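You operate a simulated robot arm through the tools that you are given. There is no shell and no other tool. Be economical: measure what you need, move in short steps, check, and stop when the job is done.

Carry out the task below with a simulated robot arm. There is one attempt and no reset: what you move stays moved.

TASK
Fetch the grey post and set it on the white tile. Turn the bender knob to on. Take the white cap and put it on the white dish. Put the bottle labelled "descaler" from the top of the workbench on the ledge of the pipe bench and the bottle marked "sealer" on the top shelf of the shelf unit. Put the white hose end on the middle of the workbench. Turn the board knob to on. Take the brass nut and put it on top of the bright tap knob. Take the white nut and put it on top of the box on the top of the workbench. Take the tall white cap and put it on the top of the low wooden rack. Take the small box from the upper shelf of the open shelf unit and leave it on the shelf under the pipe bench. Take the grey foam sleeve and leave it on the long bench before the bowl. Any order will do. Set down upright: grey post, white cap, bottle, white hose end.

The check looks at the end state, three seconds after you hand in, the way a careful person would. Anything else that was tipped, shoved, dropped, spilled or broken makes it a failure. A push-on lid holds only when it is set on centred and level and pressed home; a screw cap is set on level and turned clockwise until tight.

THE ROBOT
A 6-joint arm with a four-finger gripper on a trunk, on a base that drives. Base frame: it is fixed to the floor where the robot stands at the start and does not move with it; the origin is under the middle of the robot, x ahead of it, y to its left, z up; the surface under the hand at the start is at about z = 85. Units: cm, degrees, N and s.
With the tool pointing down near the work surface it reaches from about 24 to 68 cm from the robot's upright axis, wherever it stands. Its first joint turns from -166.0 to 166.0 degrees. Places, roughly: bender knob [60, 20, 90]; board knob [50, -60, 90]; bottle [50, -50, 100]; box [75, -125, 100]; brass nut (5x4x2 cm) [40, -80, 90]; bright tap knob (5x5x7 cm) [-200, 360, 80]; grey foam sleeve (11x5x5 cm) [-170, 20, 50]; grey post (5x5x5 cm) [50, 0, 90]; ledge of the pipe bench (146x12 cm) [66, 184, 80]; long bench before the bowl (20x18 cm) [-500, 344, 76]; middle of the workbench (34x22 cm) [42, -14, 84]; shelf under the pipe bench [80, 180, 40]; small box (9x5x4 cm) [-100, -110, 90]; tall white cap (6x6x6 cm) [40, -110, 90]; top of the low wooden rack (50x24 cm) [-172, 24, 50]; top shelf of the shelf unit [0, -310, 160]; white cap (5x5x5 cm) [70, -10, 90]; white dish (10x10x2 cm) [50, 30, 90]; white hose end (5x4x7 cm) [70, -80, 90]; white nut (7x6x2 cm) [40, -100, 90]; white tile (10x10x1 cm) [70, 40, 90]. Payload 3.43 kg.
The TCP is the grasp point between the finger pads, 3 cm short of the fingertips. In the tool frame z runs along the fingers and y along their closing line. The gripper opens to 12 cm. The gripper's body begins 8.5 cm behind the TCP.
Orientation is told as [roll, pitch, yaw] about the base's x, y, z axes, in that order, counted from this pose: with the fingers straight down and closing along the base's y, the tool's x points along the base's -x, its y along +y and its z along -z.

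THE INTERFACE
- The arm moves only by the tool drive_tool. Its argument "commands" is one flat list of numbers, 7 for each row, row after row: the turn, a rotation vector about the base's x, y, z in degrees, then the shift along the base's x, y, z in cm, then the finger opening in cm, from 0 to 12. In form: [wx, wy, wz, tx, ty, tz, claw, wx, wy, wz, tx, ty, tz, claw, ...]. A call has 1 to 12 rows; each row is the pose to reach, as a shift and turn from the pose commanded when the call began. Rows are played at 5 a second. More than 5 cm and 8.6 degrees between two rows, or a gripper value outside its range, and nothing of the call is played. A pose out of reach is approached as far as the arm can. The call stops where the force on the tool passes 40 N (or 10 N more than at its start, if that is more) or the arm is blocked; 0.2 s more then pass. The fingers move at their own pace and stop on an object; they squeeze with about 32 N. The grip force told is the motor's: it shows also when the fingers shut on nothing. Time passes only in rows, and 0.2 s behind the last, so rows that repeat a pose let the fingers close. The reply holds the time, the measured pose of the TCP, the force on the tool along the base axes, the opening and the grip force, in the units named above and with some noise, with the torque about the TCP (base axes, N m) and any sound that the robot's microphone picked up, and new pictures: "views" is both (left out), scene, wrist or none.
- Cameras (640 x 400 px; columns grow to the right, rows downward): "scene" is now at [2.97, 8.91, 172.82]; the picture's right is [-0.71, -0.71, 0.00], its down [-0.58, 0.58, -0.57] and it looks along [0.40, -0.40, -0.82] (base axes); focal length 260 px, centre (320, 200). "wrist" rides on the gripper at [7.1, -1.7, -12] in the tool frame; the picture's right is [0.23, 0.97, 0.00], its down [-0.81, 0.19, -0.55] and it looks along [-0.54, 0.13, 0.83] (tool axes); focal length 275 px, centre (320, 200).
- slide_trunk(by): slides the trunk up (or, below 0, down) by that many cm; the arm and the scene camera ride with it, the base frame stays. It gives what a move gives, with no picture.
- drive_base(legs): drives the robot by 1 to 6 legs, each [ahead, left, turn to the left] in cm, cm and degrees, along the robot's own axes; the way and the turn of a leg run together, so that a leg with both is an arc; at most 150 cm and 180 degrees a leg. The arm and the cameras ride along, it lands a little off, and it stops where it bumps. It gives what a move gives, and a new picture of the scene camera.
- head_to(pan, tilt): turns the head with the scene camera to pan (to the left, within 120 degrees either way) and tilt (down, from -29 to 69), counted from straight ahead of the robot. It gives what a move gives, and a new picture of the scene camera.
- locate(camera, pixels): for up to 12 pixels [column, row] of the newest picture of that camera ("zoom" is the newest enlarged one), the place [x, y, z] in the base frame of the surface seen there, good to about 0.3 cm. No time passes.
- close_up(camera, box): a new picture of the part [left, top, right, bottom] of that camera's present view, enlarged. No time passes.
- hand_in(): hands the job in; it is judged then, once.

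Work in short steps. Measure before you move; look again where a grasp or a placing could have gone wrong, and mend it. You have 364 turns and 360 pictures in all, those below and enlarged ones among them. Open the gripper and draw the arm clear of the work before you hand the job in, unless the task says otherwise.

The tools are called after "Emit:" by a JSON object that holds its "name" and its "arguments". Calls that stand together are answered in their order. drive_tool: Moves the arm, as the interface text tells. Its arguments: {"type":"object","properties":{"commands":{"type":"array","items":{"type":"number"}},"views":{"type":"string","enum":["both","scene","wrist","none"]}},"required":["commands"]} The other tools are called the same way: slide_trunk (by) slides the trunk up or down; drive_base (legs) drives the base; head_to (pan, tilt) turns the head that bears the scene camera; locate (camera, pixels) gives the place of the surface under pixels of a picture; close_up (camera, box) takes an enlarged picture of a part of a camera's view; hand_in () hands the job in.

At the start:

```text
clock: 0.0
ee_pos: [44.05, -18.97, 121.58]
ee_rot: [0.0, 0.0, 0.1]
ft_force: [-0.3, -0.8, 0.1]
moment: [-0.01, -0.03, -0.01]
grip_width: 12.03
finger_force: 0.0
trunk travel left (down, up): [-25.0, 19.0]
robot x, y, heading: [-0.06, 0.33, 0.1]
head pan, tilt: [-45.0, 55.6]
```

scene: 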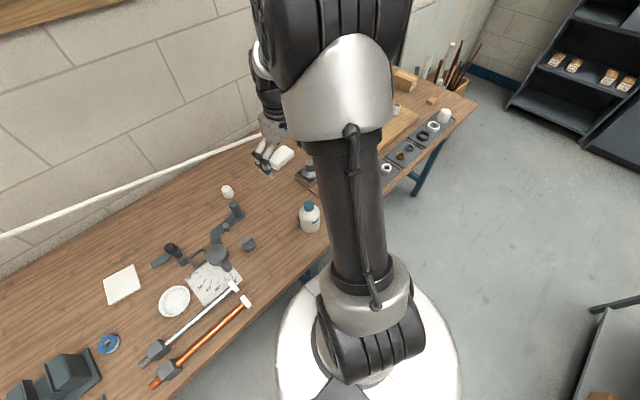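
wrist: 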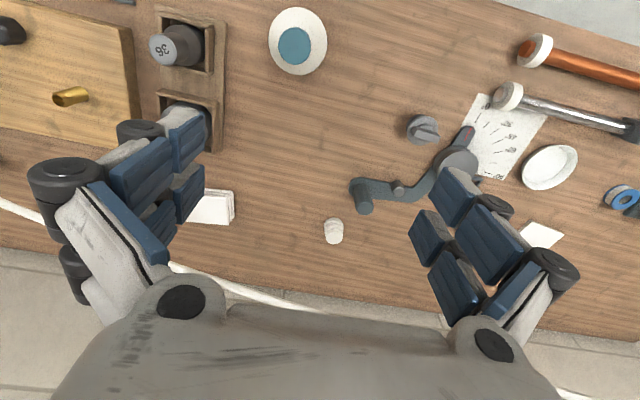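

The scene picture shows the workbench in front of me. I look closer at the middle part and the left part before moving.

Emit:
{"name": "close_up", "arguments": {"camera": "scene", "box": [80, 140, 330, 296]}}

Emit:
{"name": "close_up", "arguments": {"camera": "wrist", "box": [320, 60, 640, 260]}}

Emit:
{"name": "locate", "arguments": {"camera": "wrist", "pixels": [[334, 226], [334, 238], [423, 128], [550, 165], [541, 235], [297, 40], [470, 135], [175, 45], [300, 200], [366, 200], [70, 97], [215, 205]]}}

Emit:
{"name": "locate", "arguments": {"camera": "scene", "pixels": [[228, 190], [249, 242], [122, 284], [174, 301], [217, 252], [310, 207], [310, 228], [173, 248], [235, 210], [445, 115], [433, 126], [387, 168]]}}

```text
2.56 times, centred on (205, 218) of scene
```

zoom: 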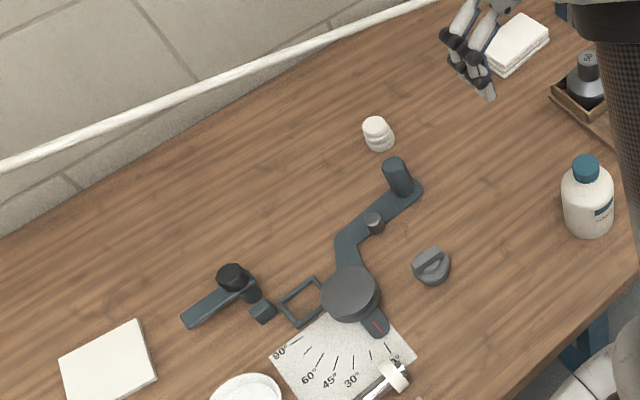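

```text
2.00 times, centred on (480, 160) of wrist
```

zoom: 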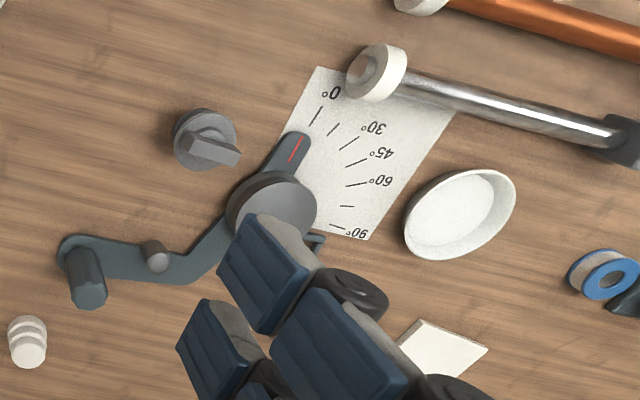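

```text
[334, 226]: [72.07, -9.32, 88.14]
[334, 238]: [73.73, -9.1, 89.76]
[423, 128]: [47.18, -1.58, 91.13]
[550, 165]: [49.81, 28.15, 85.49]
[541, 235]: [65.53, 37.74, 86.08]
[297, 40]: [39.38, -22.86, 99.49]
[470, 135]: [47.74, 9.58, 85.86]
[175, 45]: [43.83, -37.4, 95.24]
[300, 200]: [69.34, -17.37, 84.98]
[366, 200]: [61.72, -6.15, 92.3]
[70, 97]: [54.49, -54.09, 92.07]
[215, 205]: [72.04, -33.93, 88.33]
```

```text
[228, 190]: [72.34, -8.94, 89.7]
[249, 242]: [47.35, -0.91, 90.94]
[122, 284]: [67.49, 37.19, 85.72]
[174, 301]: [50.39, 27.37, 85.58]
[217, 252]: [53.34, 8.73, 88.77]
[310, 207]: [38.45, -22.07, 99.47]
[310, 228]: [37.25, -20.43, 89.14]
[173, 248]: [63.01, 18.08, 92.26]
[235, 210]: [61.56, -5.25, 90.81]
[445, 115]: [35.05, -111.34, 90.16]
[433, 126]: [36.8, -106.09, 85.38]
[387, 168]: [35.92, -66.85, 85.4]
```

The bench layout is clear: white cap at [72,-9], grey post at [47,-1], tile [67,37], dish [50,28]. I bring the wrist camera over the bender knob at about [63,18] for a close look.

Emit:
{"name": "drive_tool", "arguments": {"commands": [0, 0, 0, 0.75, 4.1, -0.5, 12, 0, 0, 0, 1.5, 8.2, -1, 12, 0, 0, 0, 2.2, 12.3, -1.5, 12, 0, 0, 0, 3, 16.4, -2, 12, 0, 0, 0, 3.7, 20.5, -3, 12, 0, 0, 0, 4.5, 24.6, -4.5, 12, 0, 0, 0, 5.2, 28.7, -6, 12, 0, 0, 0, 6, 33, -8, 12]}}

```text
clock: 1.8
ee_pos: [50.02, 14.19, 113.45]
ee_rot: [-0.1, -0.1, 0.0]
ft_force: [0.0, 0.0, -0.6]
moment: [0.01, -0.02, 0.02]
grip_width: 12.03
finger_force: 0.0
trunk travel left (down, up): [-25.0, 19.0]
robot x, y, heading: [0.2, 0.14, -0.0]
head pan, tilt: [-45.0, 55.6]
```

scene: 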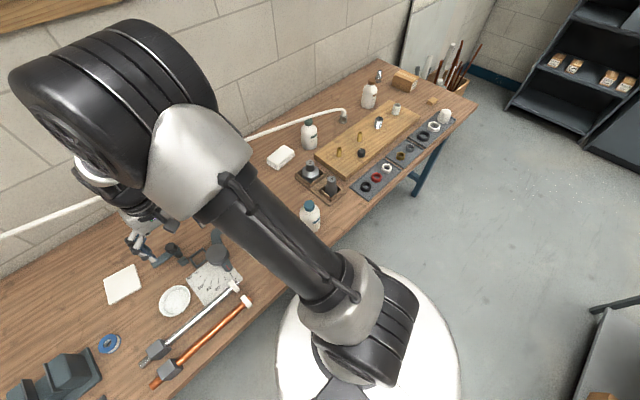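
wrist: 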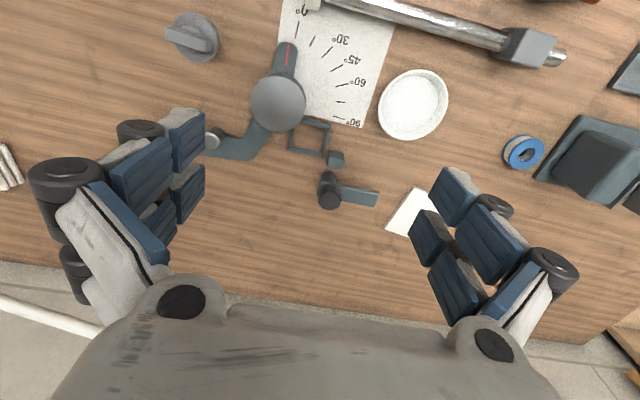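

The right half of the workbench is now free in the scene view; the bender knob is at wrist (330,190). I enlarge both.

Emit:
{"name": "close_up", "arguments": {"camera": "wrist", "box": [240, 20, 400, 220]}}

Emit:
{"name": "close_up", "arguments": {"camera": "scene", "box": [260, 60, 480, 240]}}

Emit:
{"name": "close_up", "arguments": {"camera": "wrist", "box": [280, 130, 400, 220]}}

```text
2.00 times, centred on (320, 120) of wrist
```

zoom: 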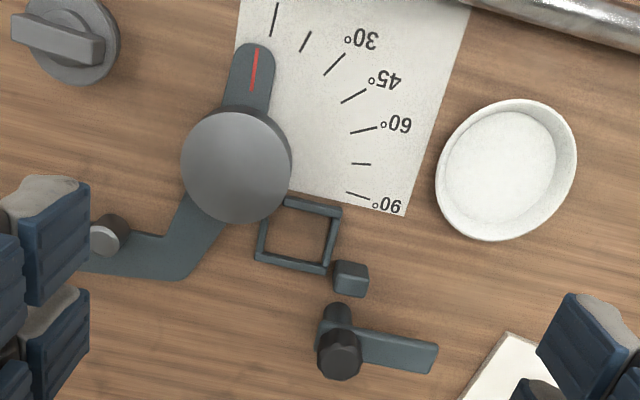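

```text
2.22 times, centred on (370, 150) of scene
```

zoom: 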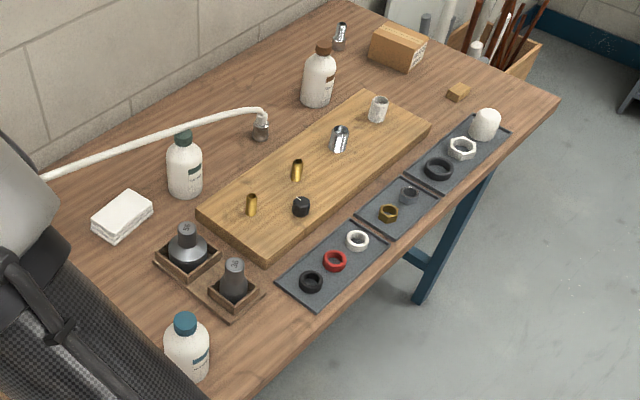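

```text
4.44 times, centred on (340, 175) of wrist
```

zoom: 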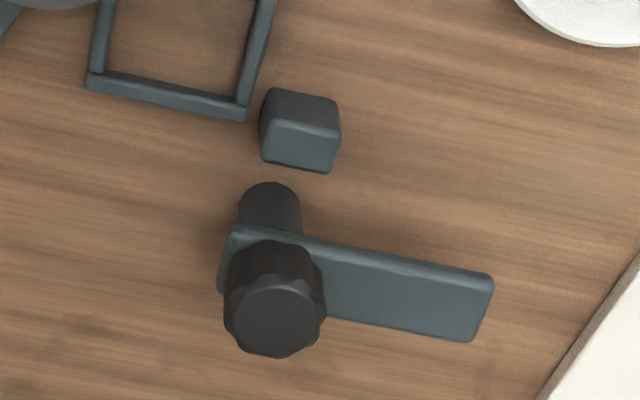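

I move lower for a closer look at the bender knob and any marks around it (nothing near is taller than z≈92.5).

Emit:
{"name": "drive_tool", "arguments": {"commands": [0, 0, 0, 2, 1, -4, 12, 0, 0, 0, 4, 1.5, -8, 12, 0, 0, 0, 6, 2, -12, 12, 0, 0, 0, 8, 2.5, -15, 12], "views": "wrist"}}

Emit:
{"name": "close_up", "arguments": {"camera": "wrist", "box": [220, 100, 420, 225]}}

```text
clock: 2.8
ee_pos: [58.06, 16.57, 98.35]
ee_rot: [-0.1, 0.1, 0.1]
ft_force: [0.0, -0.3, -0.2]
moment: [-0.01, 0.04, 0.04]
grip_width: 11.97
finger_force: 0.1
trunk travel left (down, up): [-25.0, 19.0]
robot x, y, heading: [0.22, -0.12, 0.1]
head pan, tilt: [-45.0, 55.6]
```

wrist: 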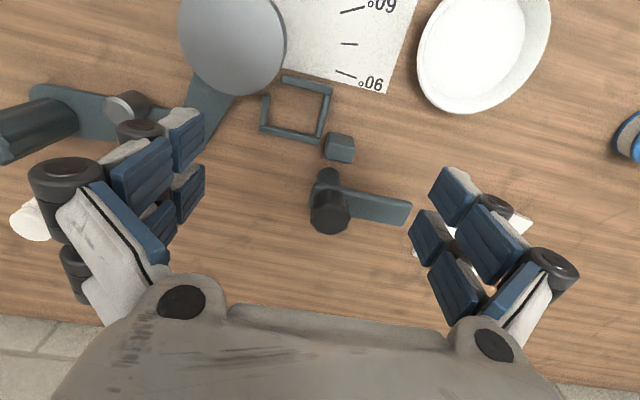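

```text
3.20 times, centred on (320, 162) of wrist
```

zoom: 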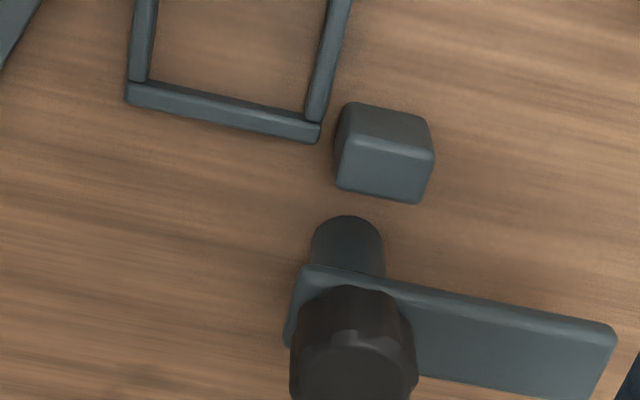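

The knob sits on a pointer plate; a block and a square frame lie nearby. I measure them all.

Emit:
{"name": "locate", "arguments": {"camera": "wrist", "pixels": [[330, 218], [325, 183], [405, 213], [375, 205], [340, 145], [340, 158], [270, 100], [322, 95], [265, 132], [318, 138], [296, 110], [300, 165]]}}

Emit:
{"name": "locate", "arguments": {"camera": "zoom", "pixels": [[348, 230], [380, 125], [380, 175], [420, 160], [345, 345], [530, 330], [600, 350], [300, 300], [220, 105], [320, 50], [140, 50], [420, 110]]}}

```text
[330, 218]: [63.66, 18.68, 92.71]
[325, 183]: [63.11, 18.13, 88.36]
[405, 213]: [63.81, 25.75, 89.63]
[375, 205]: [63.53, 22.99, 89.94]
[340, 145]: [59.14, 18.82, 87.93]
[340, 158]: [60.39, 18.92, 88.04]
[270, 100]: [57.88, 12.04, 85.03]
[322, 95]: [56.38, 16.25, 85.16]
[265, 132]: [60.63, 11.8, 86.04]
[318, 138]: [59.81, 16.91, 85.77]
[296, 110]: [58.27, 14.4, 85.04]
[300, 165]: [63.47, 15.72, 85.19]
```

```text
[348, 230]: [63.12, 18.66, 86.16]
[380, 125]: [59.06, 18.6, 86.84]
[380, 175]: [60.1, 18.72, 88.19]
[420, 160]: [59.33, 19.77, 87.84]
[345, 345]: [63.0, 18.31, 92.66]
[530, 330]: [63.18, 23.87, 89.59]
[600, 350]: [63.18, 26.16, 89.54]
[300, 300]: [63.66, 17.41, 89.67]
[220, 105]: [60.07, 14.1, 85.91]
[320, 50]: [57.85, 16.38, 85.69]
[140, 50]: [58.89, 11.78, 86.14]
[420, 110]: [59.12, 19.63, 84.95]
```

Now a tight look at the knob top and, in the scene view, at the board knob.

Emit:
{"name": "close_up", "arguments": {"camera": "wrist", "box": [290, 160, 370, 240]}}

Emit:
{"name": "close_up", "arguments": {"camera": "scene", "box": [320, 110, 400, 160]}}

Emit:
{"name": "close_up", "arguments": {"camera": "scene", "box": [140, 220, 250, 300]}}

```text
5.00 times, centred on (330, 200) of wrist
```

zoom: 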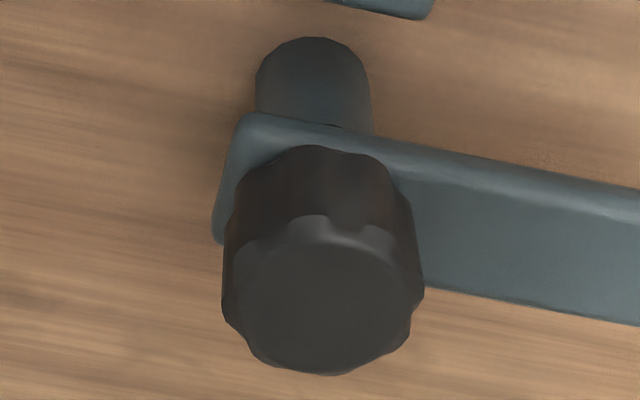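

```text
8.00 times, centred on (360, 135) of scene
```

zoom: 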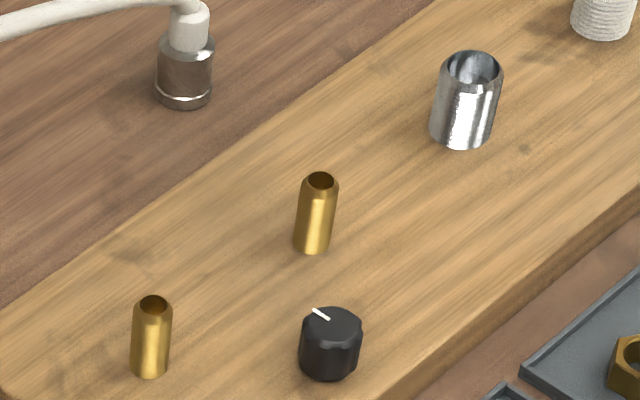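

```text
5.00 times, centred on (195, 260) of scene
```

zoom: 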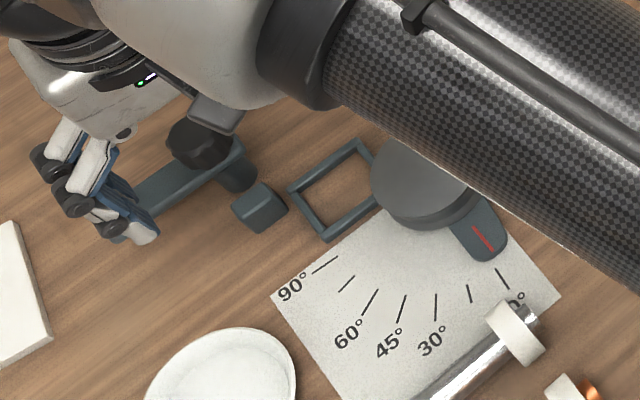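

The board knob has a white pointer line; the bender knob has none that I see, so I'll turn it and watch torque and sound. I go over the knob axis (63.65,18.65), narrow the fingers and descend so the tips stay just above the plate (89.6).

Emit:
{"name": "drive_tool", "arguments": {"commands": [0, 0, 0, 2.8, 1, 0, 8, 0, 0, 0, 5.6, 2.05, 0, 7, 0, 0, 0, 5.6, 2.05, -2.5, 7, 0, 0, 0, 5.6, 2.05, -4.6, 7, 0, 0, 0, 5.6, 2.05, -4.9, 6], "views": "both"}}

Emit:
{"name": "close_up", "arguments": {"camera": "wrist", "box": [200, 100, 440, 250]}}

```text
clock: 4.0
ee_pos: [63.43, 18.54, 93.73]
ee_rot: [0.0, 0.0, 0.0]
ft_force: [0.4, 0.1, 0.3]
moment: [0.01, 0.01, -0.01]
grip_width: 5.99
finger_force: 0.1
trunk travel left (down, up): [-25.0, 19.0]
robot x, y, heading: [0.05, 0.06, -0.2]
head pan, tilt: [-45.0, 55.6]
```

scene: 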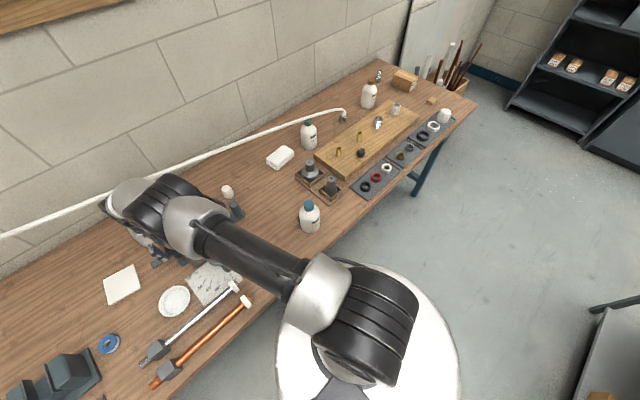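
wrist: 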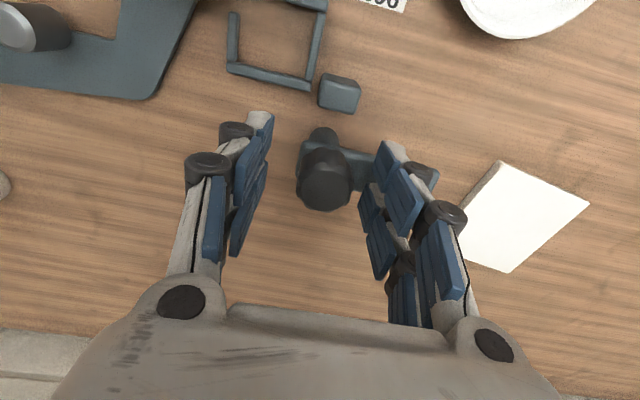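

```text
2.67 times, centred on (320, 175) of wrist
```

zoom: 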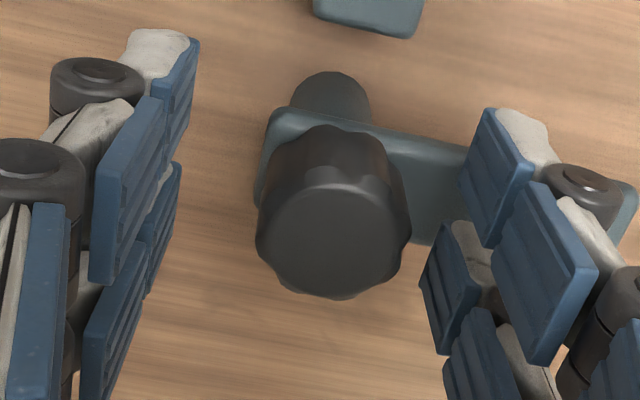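

I recheck the knob axis from this nearer view.

Emit:
{"name": "locate", "arguments": {"camera": "zoom", "pixels": [[330, 240], [265, 240], [398, 240], [335, 195], [335, 290], [430, 180], [430, 230], [330, 90]]}}

```text
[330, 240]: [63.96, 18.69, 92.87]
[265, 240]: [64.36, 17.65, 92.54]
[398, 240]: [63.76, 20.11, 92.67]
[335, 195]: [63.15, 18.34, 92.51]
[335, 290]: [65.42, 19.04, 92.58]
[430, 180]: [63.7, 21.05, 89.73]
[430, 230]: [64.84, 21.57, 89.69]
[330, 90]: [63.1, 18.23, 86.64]
```

Axis is about (64.0,18.8). I centre, lower slightly and close on the knob.

Emit:
{"name": "drive_tool", "arguments": {"commands": [0, 0, 0, 0.5, 0.2, -0.3, 6, 0, 0, 0, 0.5, 0.2, -0.3, 2, 0, 0, 0, 0.5, 0.2, -0.3, 2, 0, 0, 0, 0.5, 0.2, -0.3, 2], "views": "none"}}

Emit:
{"name": "drive_tool", "arguments": {"commands": [0, 0, 5, 0, 0, 0, 2, 0, 0, 10, 0, 0, 0, 2, 0, 0, 15, 0, 0, 0, 2], "views": "wrist"}}

```text
clock: 5.0
ee_pos: [63.9, 18.97, 93.48]
ee_rot: [0.0, 0.0, 0.1]
ft_force: [-1.1, 7.8, -0.4]
moment: [0.32, 0.06, 0.09]
grip_width: 3.16
finger_force: 31.0
trunk travel left (down, up): [-25.0, 19.0]
robot x, y, heading: [0.46, -0.19, 0.2]
head pan, tilt: [-45.0, 55.6]
```

```text
clock: 5.8
ee_pos: [63.99, 19.0, 93.5]
ee_rot: [0.0, 0.1, 15.0]
ft_force: [-2.7, 9.6, 0.5]
moment: [0.33, 0.08, 0.04]
grip_width: 3.11
finger_force: 45.5
trunk travel left (down, up): [-25.0, 19.0]
robot x, y, heading: [0.02, -0.05, 0.1]
head pan, tilt: [-45.0, 55.6]
```

wrist: 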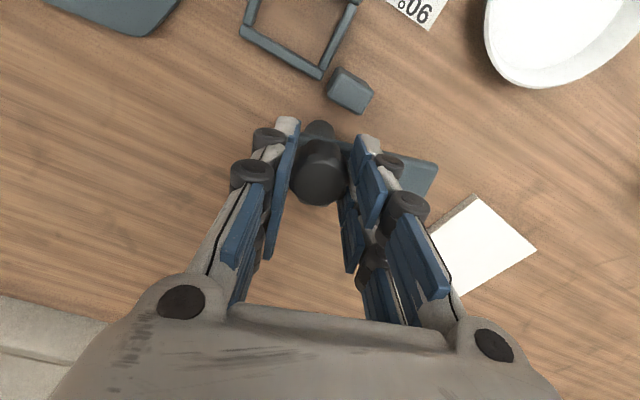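

The plate turns along with the gripper freely. The knob pulls the tool +y a bit, so I shift +0.25 and go on turning counter-clockwise, listening.

Emit:
{"name": "drive_tool", "arguments": {"commands": [0, 0, 5, 0, 0.25, 0, 2, 0, 0, 10, 0, 0.25, 0, 2, 0, 0, 15, 0, 0.25, 0, 2, 0, 0, 20, 0, 0.25, 0, 2, 0, 0, 25, 0, 0.25, 0, 2, 0, 0, 30, 0, 0.25, 0, 2], "views": "wrist"}}

```text
clock: 7.2
ee_pos: [64.1, 18.72, 93.45]
ee_rot: [-0.1, 0.1, 45.1]
ft_force: [1.5, -11.6, 4.2]
moment: [-0.83, 0.3, -0.05]
grip_width: 3.12
finger_force: 45.1
trunk travel left (down, up): [-25.0, 19.0]
robot x, y, heading: [0.23, 0.07, 0.0]
head pan, tilt: [-45.0, 55.6]
```

wrist: 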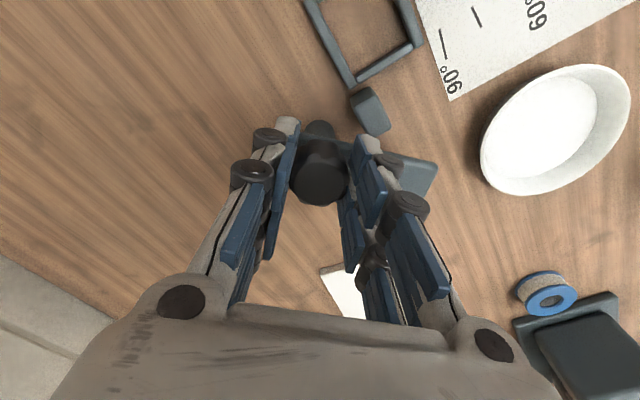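

The plate follows; lateral force flipped, so I undo part of the shift and continue.

Emit:
{"name": "drive_tool", "arguments": {"commands": [0, 0, 5, 0, -0.15, 0, 2, 0, 0, 10, 0, -0.15, 0, 2, 0, 0, 15, 0, -0.15, 0, 2, 0, 0, 20, 0, -0.15, 0, 2, 0, 0, 25, 0, -0.15, 0, 2, 0, 0, 30, 0, -0.15, 0, 2], "views": "wrist"}}

```text
clock: 8.6
ee_pos: [64.09, 18.72, 93.51]
ee_rot: [0.0, -0.1, 75.1]
ft_force: [6.2, -12.2, 3.2]
moment: [-0.06, -0.22, -0.02]
grip_width: 3.11
finger_force: 45.0
trunk travel left (down, up): [-25.0, 19.0]
robot x, y, heading: [0.2, 0.2, -0.2]
head pan, tilt: [-45.0, 55.6]
```

wrist: 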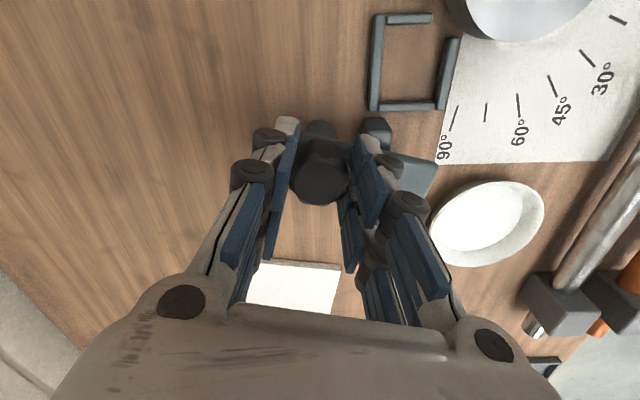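

The plate points nearly at the block now. I continue in small steps, watching for a stop or click.

Emit:
{"name": "drive_tool", "arguments": {"commands": [0, 0, 4, 0.1, -0.2, 0, 2, 0, 0, 8, 0.1, -0.2, 0, 2, 0, 0, 12, 0.1, -0.2, 0, 2, 0, 0, 16, 0.1, -0.2, 0, 2], "views": "wrist"}}

```text
clock: 9.6
ee_pos: [64.38, 18.72, 93.46]
ee_rot: [-0.1, -0.1, 91.1]
ft_force: [7.4, -0.8, 9.6]
moment: [-0.11, -0.07, -0.25]
grip_width: 3.1
finger_force: 45.5
trunk travel left (down, up): [-25.0, 19.0]
robot x, y, heading: [0.13, -0.02, -0.1]
head pan, tilt: [-45.0, 55.6]
```

wrist: 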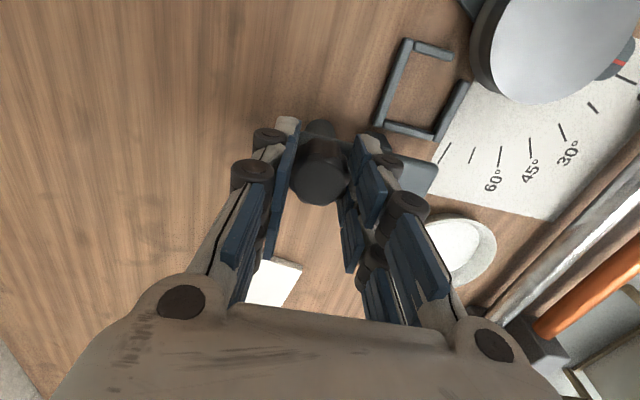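

A torque about z begins (-0.25). I go a few degrees further to see whether it is a stop.

Emit:
{"name": "drive_tool", "arguments": {"commands": [0, 0, 4, 0, 0, 0, 2, 0, 0, 8, 0, 0, 0, 2, 0, 0, 8, 0, 0, 0, 2], "views": "wrist"}}

```text
clock: 10.4
ee_pos: [64.34, 18.89, 93.42]
ee_rot: [-0.3, 0.0, 99.0]
ft_force: [10.7, 8.7, 8.9]
moment: [0.94, -0.34, -0.6]
grip_width: 3.1
finger_force: 45.2
trunk travel left (down, up): [-25.0, 19.0]
robot x, y, heading: [0.07, -0.25, 0.0]
head pan, tilt: [-45.0, 55.6]
```

wrist: 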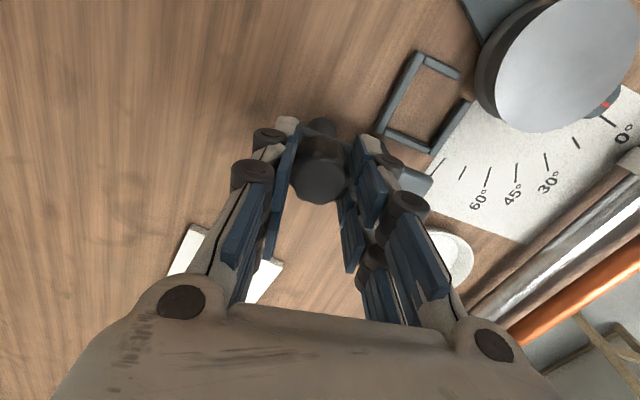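

Torque grows: the stop is reached, with the plate over the solid block (90° turned). I release, rise and look.

Emit:
{"name": "drive_tool", "arguments": {"commands": [0, 0, 0, 0, 0, 0, 6, 0, 0, 0, 0, 0, 0, 6, 0, 0, 0, 0, 0, 4, 6, 0, 0, 0, -2, 0, 8, 8, 0, 0, -8, -4, 0, 12, 10, 0, 0, -16, -6, 0, 14, 12, 0, 0, -24, -7, 0, 15, 12, 0, 0, -32, -8, 0, 15, 12, 0, 0, -40, -8, 0, 15, 12], "views": "wrist"}}

```text
clock: 12.4
ee_pos: [56.22, 18.74, 108.42]
ee_rot: [0.1, -0.1, 58.8]
ft_force: [-0.6, -0.3, 0.2]
moment: [-0.05, 0.03, 0.0]
grip_width: 11.98
finger_force: 0.0
trunk travel left (down, up): [-25.0, 19.0]
robot x, y, heading: [-0.01, -0.21, 0.1]
head pan, tilt: [-45.0, 55.6]
```

wrist: 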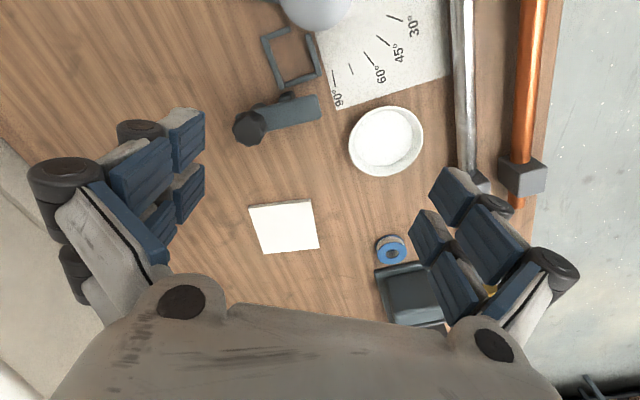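

The plate now lies over the block. I measure the plate direction and the dish and tile.

Emit:
{"name": "locate", "arguments": {"camera": "wrist", "pixels": [[250, 130], [285, 114], [315, 108], [283, 227], [252, 210], [312, 203], [318, 246], [266, 251], [386, 140], [352, 140], [420, 140], [390, 170]]}}

Emit:
{"name": "close_up", "arguments": {"camera": "wrist", "box": [210, 60, 350, 160]}}

```text
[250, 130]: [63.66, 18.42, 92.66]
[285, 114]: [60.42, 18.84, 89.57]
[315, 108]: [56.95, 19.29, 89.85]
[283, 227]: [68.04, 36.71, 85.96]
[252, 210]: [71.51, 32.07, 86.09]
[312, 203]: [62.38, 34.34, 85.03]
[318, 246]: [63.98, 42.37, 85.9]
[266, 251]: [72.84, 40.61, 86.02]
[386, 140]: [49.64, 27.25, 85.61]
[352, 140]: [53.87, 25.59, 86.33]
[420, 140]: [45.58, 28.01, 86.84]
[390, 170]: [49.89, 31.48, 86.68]
```

```text
4.00 times, centred on (280, 110) of wrist
```

zoom: 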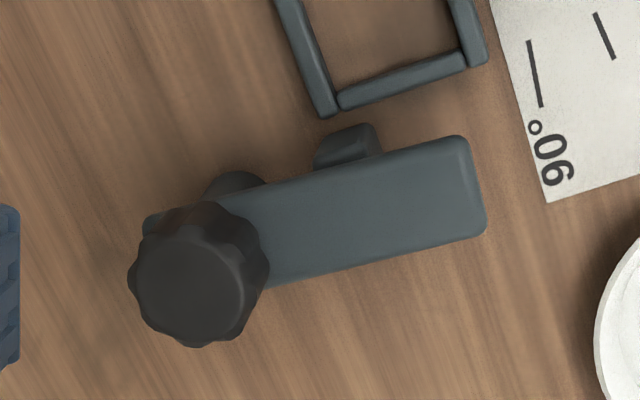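

Bender knob done. Next the grey post at (47,-1): I bring the wrist camera there with yaw back to 0.

Emit:
{"name": "drive_tool", "arguments": {"commands": [0, 0, -8.4, -2, -3, 0, 12, 0, 0, -16.8, -4, -6, 0, 12, 0, 0, -25.2, -6, -9, 0, 12, 0, 0, -33.6, -8, -12, 0, 12, 0, 0, -42, -10, -15, 0, 12, 0, 0, -50.4, -12, -18, -2, 12, 0, 0, -58.9, -14, -21, -5, 12], "views": "wrist"}}

Emit:
{"name": "close_up", "arguments": {"camera": "wrist", "box": [240, 120, 400, 220]}}

```text
clock: 14.0
ee_pos: [42.32, -2.47, 103.39]
ee_rot: [0.0, 0.0, -0.1]
ft_force: [-1.3, -0.1, 0.5]
moment: [0.01, 0.01, -0.02]
grip_width: 11.96
finger_force: 0.1
trunk travel left (down, up): [-25.0, 19.0]
robot x, y, heading: [0.11, -0.32, 0.1]
head pan, tilt: [-45.0, 55.6]
```

wrist: 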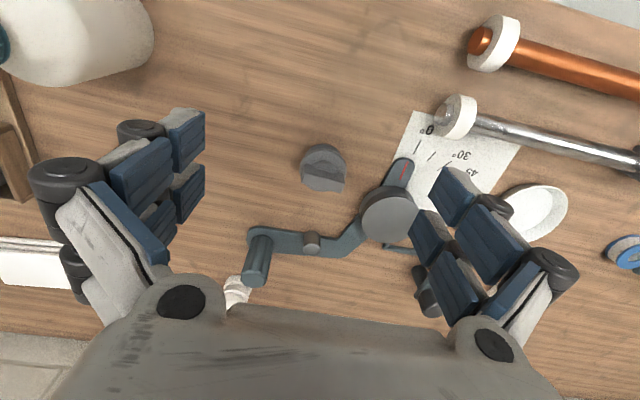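

```text
4.00 times, centred on (320, 170) of wrist
```

zoom: 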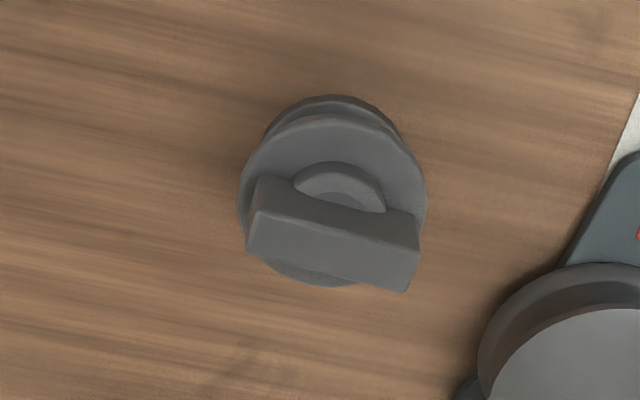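

It's a stub with a disc body and a wing handle on top. I measure its wing and rim.

Emit:
{"name": "locate", "arguments": {"camera": "zoom", "pixels": [[262, 245], [405, 275], [335, 248], [330, 215], [330, 265], [300, 180], [400, 180], [248, 180], [425, 200], [330, 108], [320, 280], [270, 125]]}}

```text
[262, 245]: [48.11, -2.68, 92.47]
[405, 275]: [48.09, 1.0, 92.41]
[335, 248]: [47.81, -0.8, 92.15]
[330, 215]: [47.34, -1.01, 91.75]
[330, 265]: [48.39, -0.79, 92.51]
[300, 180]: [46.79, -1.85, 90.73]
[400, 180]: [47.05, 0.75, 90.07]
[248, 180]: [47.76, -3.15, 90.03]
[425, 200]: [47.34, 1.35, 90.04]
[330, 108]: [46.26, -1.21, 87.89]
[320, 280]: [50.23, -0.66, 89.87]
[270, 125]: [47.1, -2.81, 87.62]
```

I grip its disc body: center (47.9,-0.9), TCP at z≈90 so tips reach 87.

Emit:
{"name": "drive_tool", "arguments": {"commands": [0, 0, 0, 3, 0.8, -3, 10, 0, 0, 0, 5.6, 1.5, -6, 8, 0, 0, 0, 5.6, 1.5, -10, 8, 0, 0, 0, 5.6, 1.5, -13.4, 8, 0, 0, 0, 5.6, 1.5, -13.4, 4, 0, 0, 0, 5.6, 1.5, -13.4, 4, 0, 0, 0, 5.6, 1.5, -13.4, 4], "views": "wrist"}}

```text
clock: 15.6
ee_pos: [47.72, -0.92, 90.04]
ee_rot: [0.0, 0.0, 0.1]
ft_force: [0.1, 0.1, -0.4]
moment: [0.01, 0.02, 0.02]
grip_width: 4.69
finger_force: 27.1
trunk travel left (down, up): [-25.0, 19.0]
robot x, y, heading: [-0.11, -0.12, 0.0]
head pan, tilt: [-45.0, 55.6]
```

wrist: 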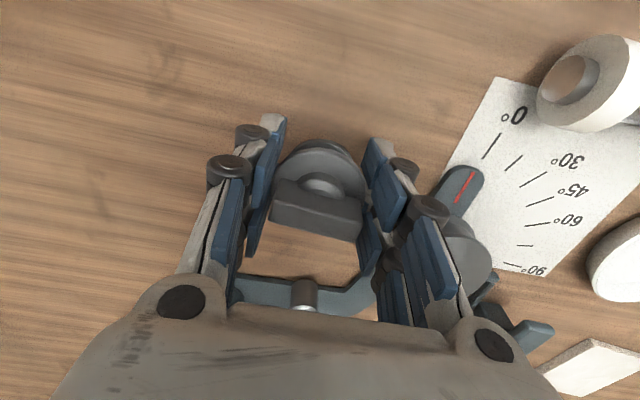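

Gripped at 4.69 cm. I lift it a little and look.

Emit:
{"name": "drive_tool", "arguments": {"commands": [0, 0, 0, 0, 0, 2, 4, 0, 0, 0, 0, 0, 5, 4, 0, 0, 0, 0, 0, 9, 4, 0, 0, 0, 0, 0, 13, 4], "views": "wrist"}}

```text
clock: 16.6
ee_pos: [47.86, -0.85, 103.18]
ee_rot: [0.0, 0.1, 0.1]
ft_force: [0.2, 1.2, 0.1]
moment: [0.01, -0.03, 0.0]
grip_width: 3.98
finger_force: 0.0
trunk travel left (down, up): [-25.0, 19.0]
robot x, y, heading: [0.0, -0.07, -0.2]
head pan, tilt: [-45.0, 55.6]
```

wrist: 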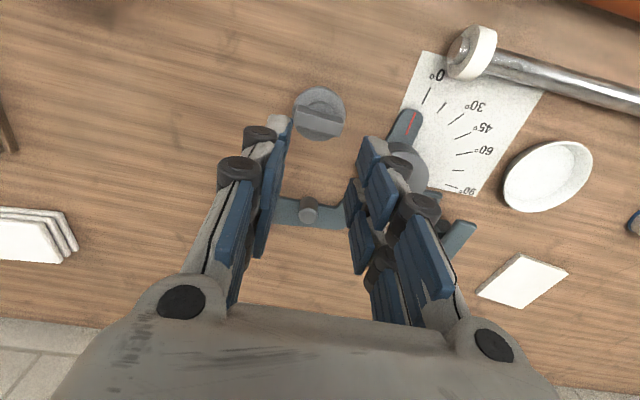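

The post slipped out and stayed. I check its present pose.

Emit:
{"name": "close_up", "arguments": {"camera": "wrist", "box": [270, 70, 370, 150]}}

Emit:
{"name": "locate", "arguments": {"camera": "wrist", "pixels": [[320, 93], [320, 123], [300, 115], [340, 130], [320, 140]]}}

```text
5.00 times, centred on (320, 110) of wrist
```

zoom: 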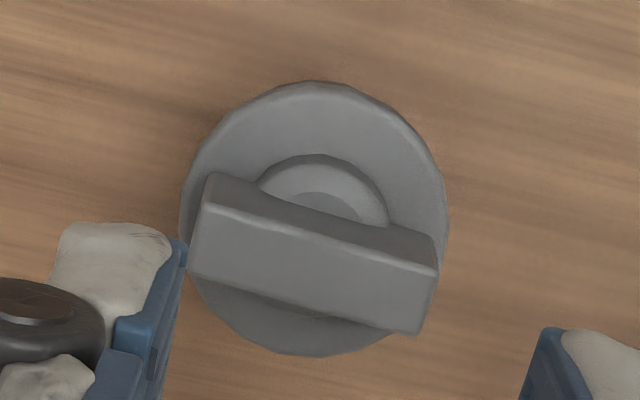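

```text
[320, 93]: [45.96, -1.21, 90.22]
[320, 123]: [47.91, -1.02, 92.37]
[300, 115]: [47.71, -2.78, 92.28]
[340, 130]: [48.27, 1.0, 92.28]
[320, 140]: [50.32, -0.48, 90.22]
```

I retry deeper (TCP 88.6) with the fingers commanded fully shut, then a slow small lift with a force reading.

Emit:
{"name": "drive_tool", "arguments": {"commands": [0, 0, 0, 0.1, -0.1, 0, 8, 0, 0, 0, 0.1, -0.1, -4, 8, 0, 0, 0, 0.1, -0.1, -8, 8, 0, 0, 0, 0.1, -0.1, -12, 8, 0, 0, 0, 0.1, -0.1, -14.5, 8, 0, 0, 0, 0.1, -0.1, -14.5, 0, 0, 0, 0, 0.1, -0.1, -14.5, 0, 0, 0, 0, 0.1, -0.1, -14.5, 0, 0, 0, 0, 0.1, -0.1, -14.2, 0], "views": "none"}}

Emit:
{"name": "drive_tool", "arguments": {"commands": [0, 0, 0, 0, 0, 0.3, 0, 0, 0, 0, 0, 0, 0.6, 0], "views": "wrist"}}

```text
clock: 18.6
ee_pos: [47.95, -1.05, 88.93]
ee_rot: [0.0, 0.0, 0.2]
ft_force: [-0.5, 0.0, 0.1]
moment: [0.02, 0.0, 0.03]
grip_width: 4.53
finger_force: 32.1
trunk travel left (down, up): [-25.0, 19.0]
robot x, y, heading: [0.24, 0.16, -0.1]
head pan, tilt: [-45.0, 55.6]
```

```text
clock: 19.2
ee_pos: [47.97, -0.86, 89.62]
ee_rot: [0.1, 0.1, 0.1]
ft_force: [-0.7, 0.0, -1.3]
moment: [-0.01, -0.03, 0.02]
grip_width: 4.54
finger_force: 31.9
trunk travel left (down, up): [-25.0, 19.0]
robot x, y, heading: [-0.36, 0.25, -0.1]
head pan, tilt: [-45.0, 55.6]
```

wrist: 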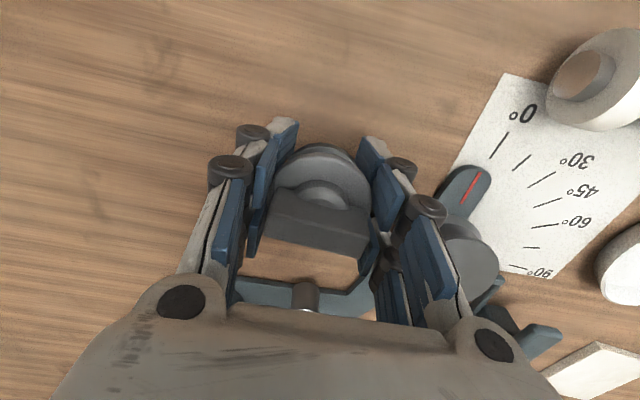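

Now it follows with weight about 1 N. I lift further and check that it comes along.

Emit:
{"name": "drive_tool", "arguments": {"commands": [0, 0, 0, 0, 0, 2, 0, 0, 0, 0, 0, 0, 5, 0, 0, 0, 0, 0, 0, 9, 0, 0, 0, 0, 0, 0, 13, 0], "views": "wrist"}}

```text
clock: 20.2
ee_pos: [47.66, -0.8, 102.41]
ee_rot: [0.0, 0.2, 0.1]
ft_force: [0.6, 0.9, -0.7]
moment: [-0.02, -0.03, 0.0]
grip_width: 4.55
finger_force: 32.2
trunk travel left (down, up): [-25.0, 19.0]
robot x, y, heading: [-0.16, 0.12, 0.1]
head pan, tilt: [-45.0, 55.6]
```

wrist: 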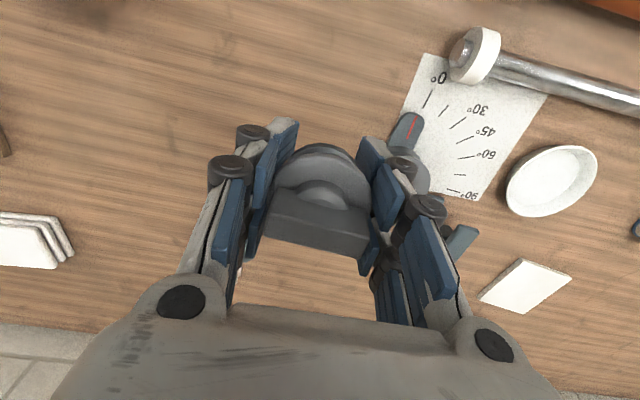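

Held well. The tile at (67.7,37.4) is out of reach from here, so I'll drive; first I check the clearance between base and bench edge.

Emit:
{"name": "head_to", "arguments": {"pan": 0, "tilt": 60}}

```text
clock: 21.3
ee_pos: [47.92, -0.65, 102.28]
ee_rot: [0.0, -0.1, 0.1]
ft_force: [0.7, 0.2, -0.9]
moment: [0.04, 0.01, -0.02]
grip_width: 4.55
finger_force: 32.6
trunk travel left (down, up): [-25.0, 19.0]
robot x, y, heading: [0.13, -0.04, 0.4]
head pan, tilt: [0.0, 60.0]
```

scene: 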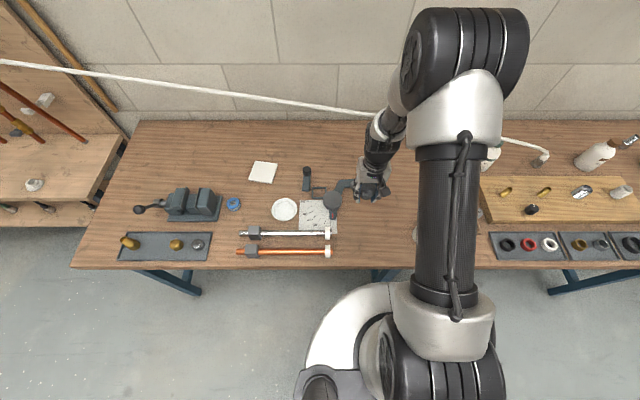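

Emit:
{"name": "locate", "arguments": {"camera": "scene", "pixels": [[355, 293], [310, 340], [250, 268], [340, 268], [190, 285], [375, 272], [30, 185], [550, 160]]}}

```text
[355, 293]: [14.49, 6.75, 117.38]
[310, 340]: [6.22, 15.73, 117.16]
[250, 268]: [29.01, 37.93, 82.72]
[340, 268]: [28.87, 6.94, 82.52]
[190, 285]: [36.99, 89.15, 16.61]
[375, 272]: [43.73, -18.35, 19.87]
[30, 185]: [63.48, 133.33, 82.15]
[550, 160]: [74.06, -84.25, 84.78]
```

The shoulder shell radius is about 15 cm and the bench edge is at x=29, so there's room. I drive left 36 and ahead 7.

Emit:
{"name": "drive_base", "arguments": {"legs": [[0, 36, 0], [7, 0, 0]]}}

```text
clock: 24.2
ee_pos: [54.92, 35.18, 102.28]
ee_rot: [0.0, 0.1, -0.1]
ft_force: [0.7, -0.3, -1.2]
moment: [-0.02, 0.07, 0.0]
grip_width: 4.56
finger_force: 31.2
trunk travel left (down, up): [-25.0, 19.0]
robot x, y, heading: [6.76, 36.19, -0.2]
head pan, tilt: [0.0, 60.0]
```

scene: 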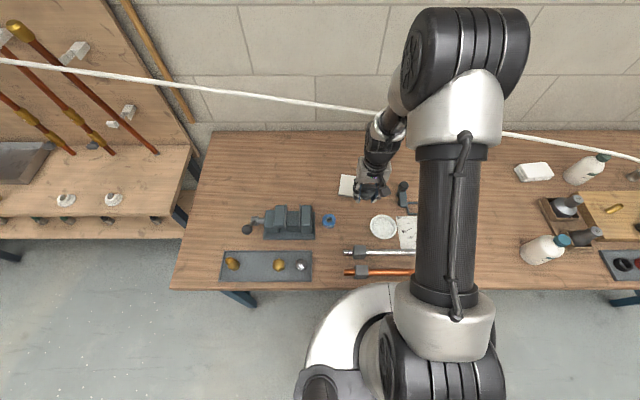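

No bump. I move over the tile centre, staying above, and look.

Emit:
{"name": "drive_tool", "arguments": {"commands": [0, 0, 0, 4.2, 0.7, -1, 0, 0, 0, 0, 8.4, 1.4, -3, 0, 0, 0, 0, 12.7, 2.1, -6, 0], "views": "wrist"}}

Emit:
{"name": "locate", "arguments": {"camera": "wrist", "pixels": [[320, 110], [300, 120], [380, 140], [250, 300]]}}

```text
refused: row 3 steps farther than a row can; nothing moved
```

```text
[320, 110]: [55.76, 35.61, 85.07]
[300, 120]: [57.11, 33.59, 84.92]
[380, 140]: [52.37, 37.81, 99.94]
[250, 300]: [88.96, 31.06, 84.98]
```

The last row step was too long; I split it.

Emit:
{"name": "drive_tool", "arguments": {"commands": [0, 0, 0, 4.2, 0.7, -1, 0, 0, 0, 0, 8.4, 1.4, -3, 0, 0, 0, 0, 12.7, 2.1, -4, 0, 0, 0, 0, 12.7, 2.1, -7, 0], "views": "wrist"}}

Emit:
{"name": "close_up", "arguments": {"camera": "scene", "box": [310, 130, 430, 240]}}

```text
clock: 25.2
ee_pos: [67.44, 37.47, 95.36]
ee_rot: [-0.1, 0.0, -0.1]
ft_force: [-0.2, -0.2, -0.3]
moment: [0.02, 0.03, 0.0]
grip_width: 4.58
finger_force: 31.6
trunk travel left (down, up): [-25.0, 19.0]
robot x, y, heading: [6.96, 36.4, 0.1]
head pan, tilt: [0.0, 60.0]
```

wrist: 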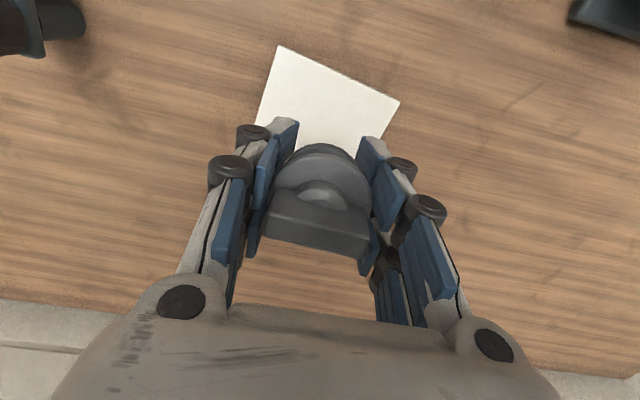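

```text
3.64 times, centred on (370, 185) of scene
```

zoom: 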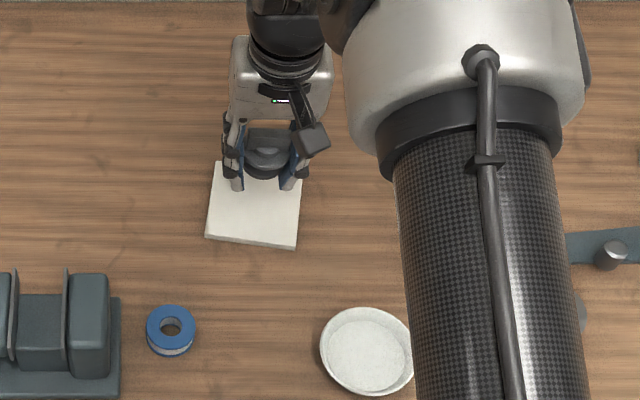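

I check the visible near corners once and then lower to contact.

Emit:
{"name": "locate", "arguments": {"camera": "wrist", "pixels": [[284, 52], [395, 103], [262, 115]]}}

Emit:
{"name": "drive_tool", "arguments": {"commands": [0, 0, 0, 0.2, 0, -3, 0, 0, 0, 0, 0.2, 0, -5.2, 0, 0, 0, 0, 0.2, 0, -5.5, 0], "views": "wrist"}}

```text
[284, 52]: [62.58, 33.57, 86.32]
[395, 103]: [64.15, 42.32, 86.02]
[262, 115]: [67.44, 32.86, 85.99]
```

```text
clock: 26.1
ee_pos: [67.68, 37.51, 89.67]
ee_rot: [-0.1, 0.1, 0.1]
ft_force: [-0.3, 0.9, -0.2]
moment: [0.04, 0.0, 0.0]
grip_width: 4.53
finger_force: 32.0
trunk travel left (down, up): [-25.0, 19.0]
robot x, y, heading: [7.0, 36.17, -0.0]
head pan, tilt: [0.0, 60.0]
```

wrist: 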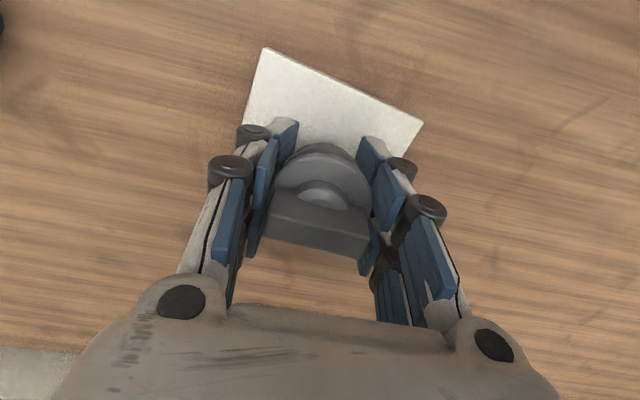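

No contact force yet; I creep down 0.3 more.

Emit:
{"name": "drive_tool", "arguments": {"commands": [0, 0, 0, 0, 0, -0.15, 0, 0, 0, 0, 0, 0, -0.3, 0], "views": "none"}}

```text
clock: 26.6
ee_pos: [67.69, 37.46, 89.6]
ee_rot: [0.1, 0.0, 0.1]
ft_force: [-1.5, 2.8, 8.1]
moment: [0.03, 0.06, 0.01]
grip_width: 4.53
finger_force: 32.1
trunk travel left (down, up): [-25.0, 19.0]
robot x, y, heading: [7.12, 36.24, 0.1]
head pan, tilt: [0.0, 60.0]
```

Contact (8 N). I release and rise, then look.

Emit:
{"name": "drive_tool", "arguments": {"commands": [0, 0, 0, 0, 0, 0.1, 5.5, 0, 0, 0, 0, 0, 0.1, 7, 0, 0, 0, 0, 0, 4, 8, 0, 0, 0, 0, 0, 8, 10, 0, 0, 0, -4, -2, 10, 12, 0, 0, 0, -8, -4, 11, 12], "views": "wrist"}}

```text
clock: 28.1
ee_pos: [59.91, 33.49, 100.6]
ee_rot: [-0.1, 0.0, 0.1]
ft_force: [-1.1, -0.4, 0.5]
moment: [0.03, -0.01, 0.02]
grip_width: 11.93
finger_force: 0.0
trunk travel left (down, up): [-25.0, 19.0]
robot x, y, heading: [7.28, 36.16, 0.2]
head pan, tilt: [0.0, 60.0]
```

wrist: 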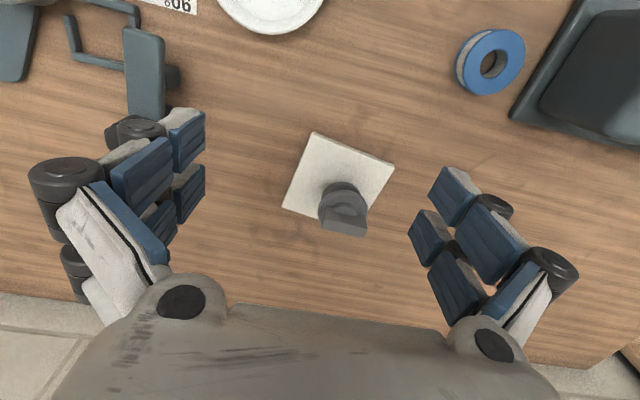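

The post stands on the tile. Next the white cap at (72,-9) → dish; I drive right 26 and ahead 3.

Emit:
{"name": "drive_base", "arguments": {"legs": [[0, -26, 0], [3, 0, 0]]}}

```text
clock: 30.4
ee_pos: [63.08, 7.38, 100.46]
ee_rot: [0.0, 0.2, 0.0]
ft_force: [0.5, 0.6, -0.6]
moment: [0.02, 0.06, 0.03]
grip_width: 11.99
finger_force: 0.1
trunk travel left (down, up): [-25.0, 19.0]
robot x, y, heading: [9.71, 9.91, -0.2]
head pan, tilt: [0.0, 60.0]
```

scene: 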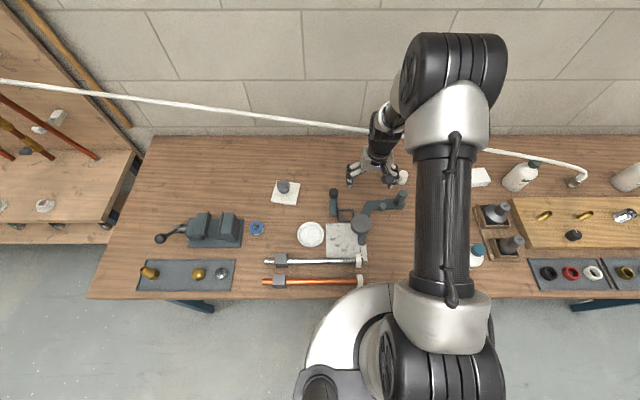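

I move over toward the cap for a wrist look.

Emit:
{"name": "drive_tool", "arguments": {"commands": [0, 0, 0, 0.5, -4.5, 0, 12, 0, 0, 0, 1, -9, 0, 12, 0, 0, 0, 2, -13.5, 0, 12, 0, 0, 0, 3, -17, 0, 12], "views": "wrist"}}

Emit:
{"name": "close_up", "arguments": {"camera": "wrist", "box": [240, 120, 400, 220]}}

```text
clock: 31.4
ee_pos: [65.85, -9.78, 100.6]
ee_rot: [0.0, 0.2, 0.1]
ft_force: [0.0, -0.1, -0.2]
moment: [0.02, 0.0, 0.0]
grip_width: 11.99
finger_force: 0.1
trunk travel left (down, up): [-25.0, 19.0]
robot x, y, heading: [10.01, 10.0, -0.3]
head pan, tilt: [0.0, 60.0]
```

wrist: 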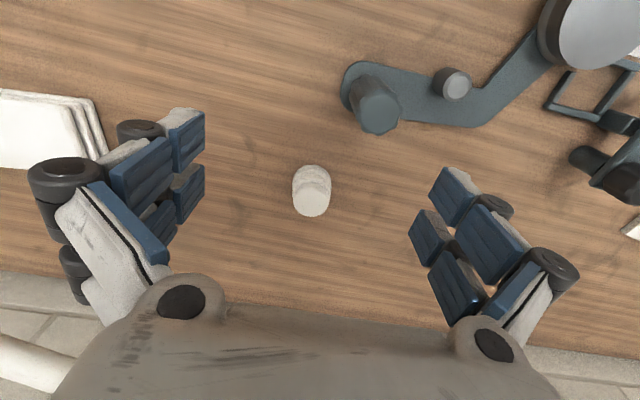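

```text
4.00 times, centred on (320, 170) of wrist
```

zoom: 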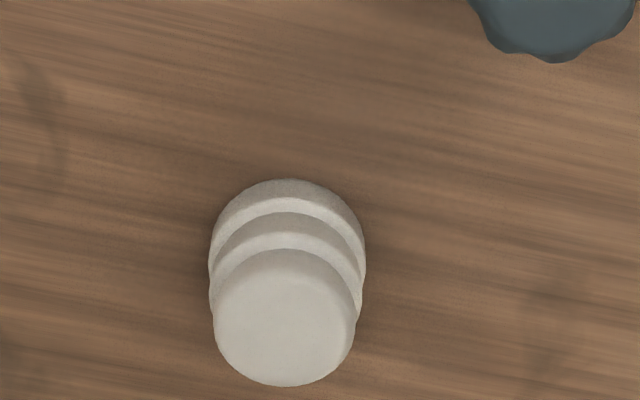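

Emit:
{"name": "locate", "arguments": {"camera": "zoom", "pixels": [[285, 320], [218, 320], [352, 320], [285, 255], [285, 375], [290, 190]]}}

```text
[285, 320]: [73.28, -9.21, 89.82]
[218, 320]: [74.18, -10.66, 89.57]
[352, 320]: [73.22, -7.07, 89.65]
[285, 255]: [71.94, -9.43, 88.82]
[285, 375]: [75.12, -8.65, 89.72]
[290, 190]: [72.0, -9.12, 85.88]
```

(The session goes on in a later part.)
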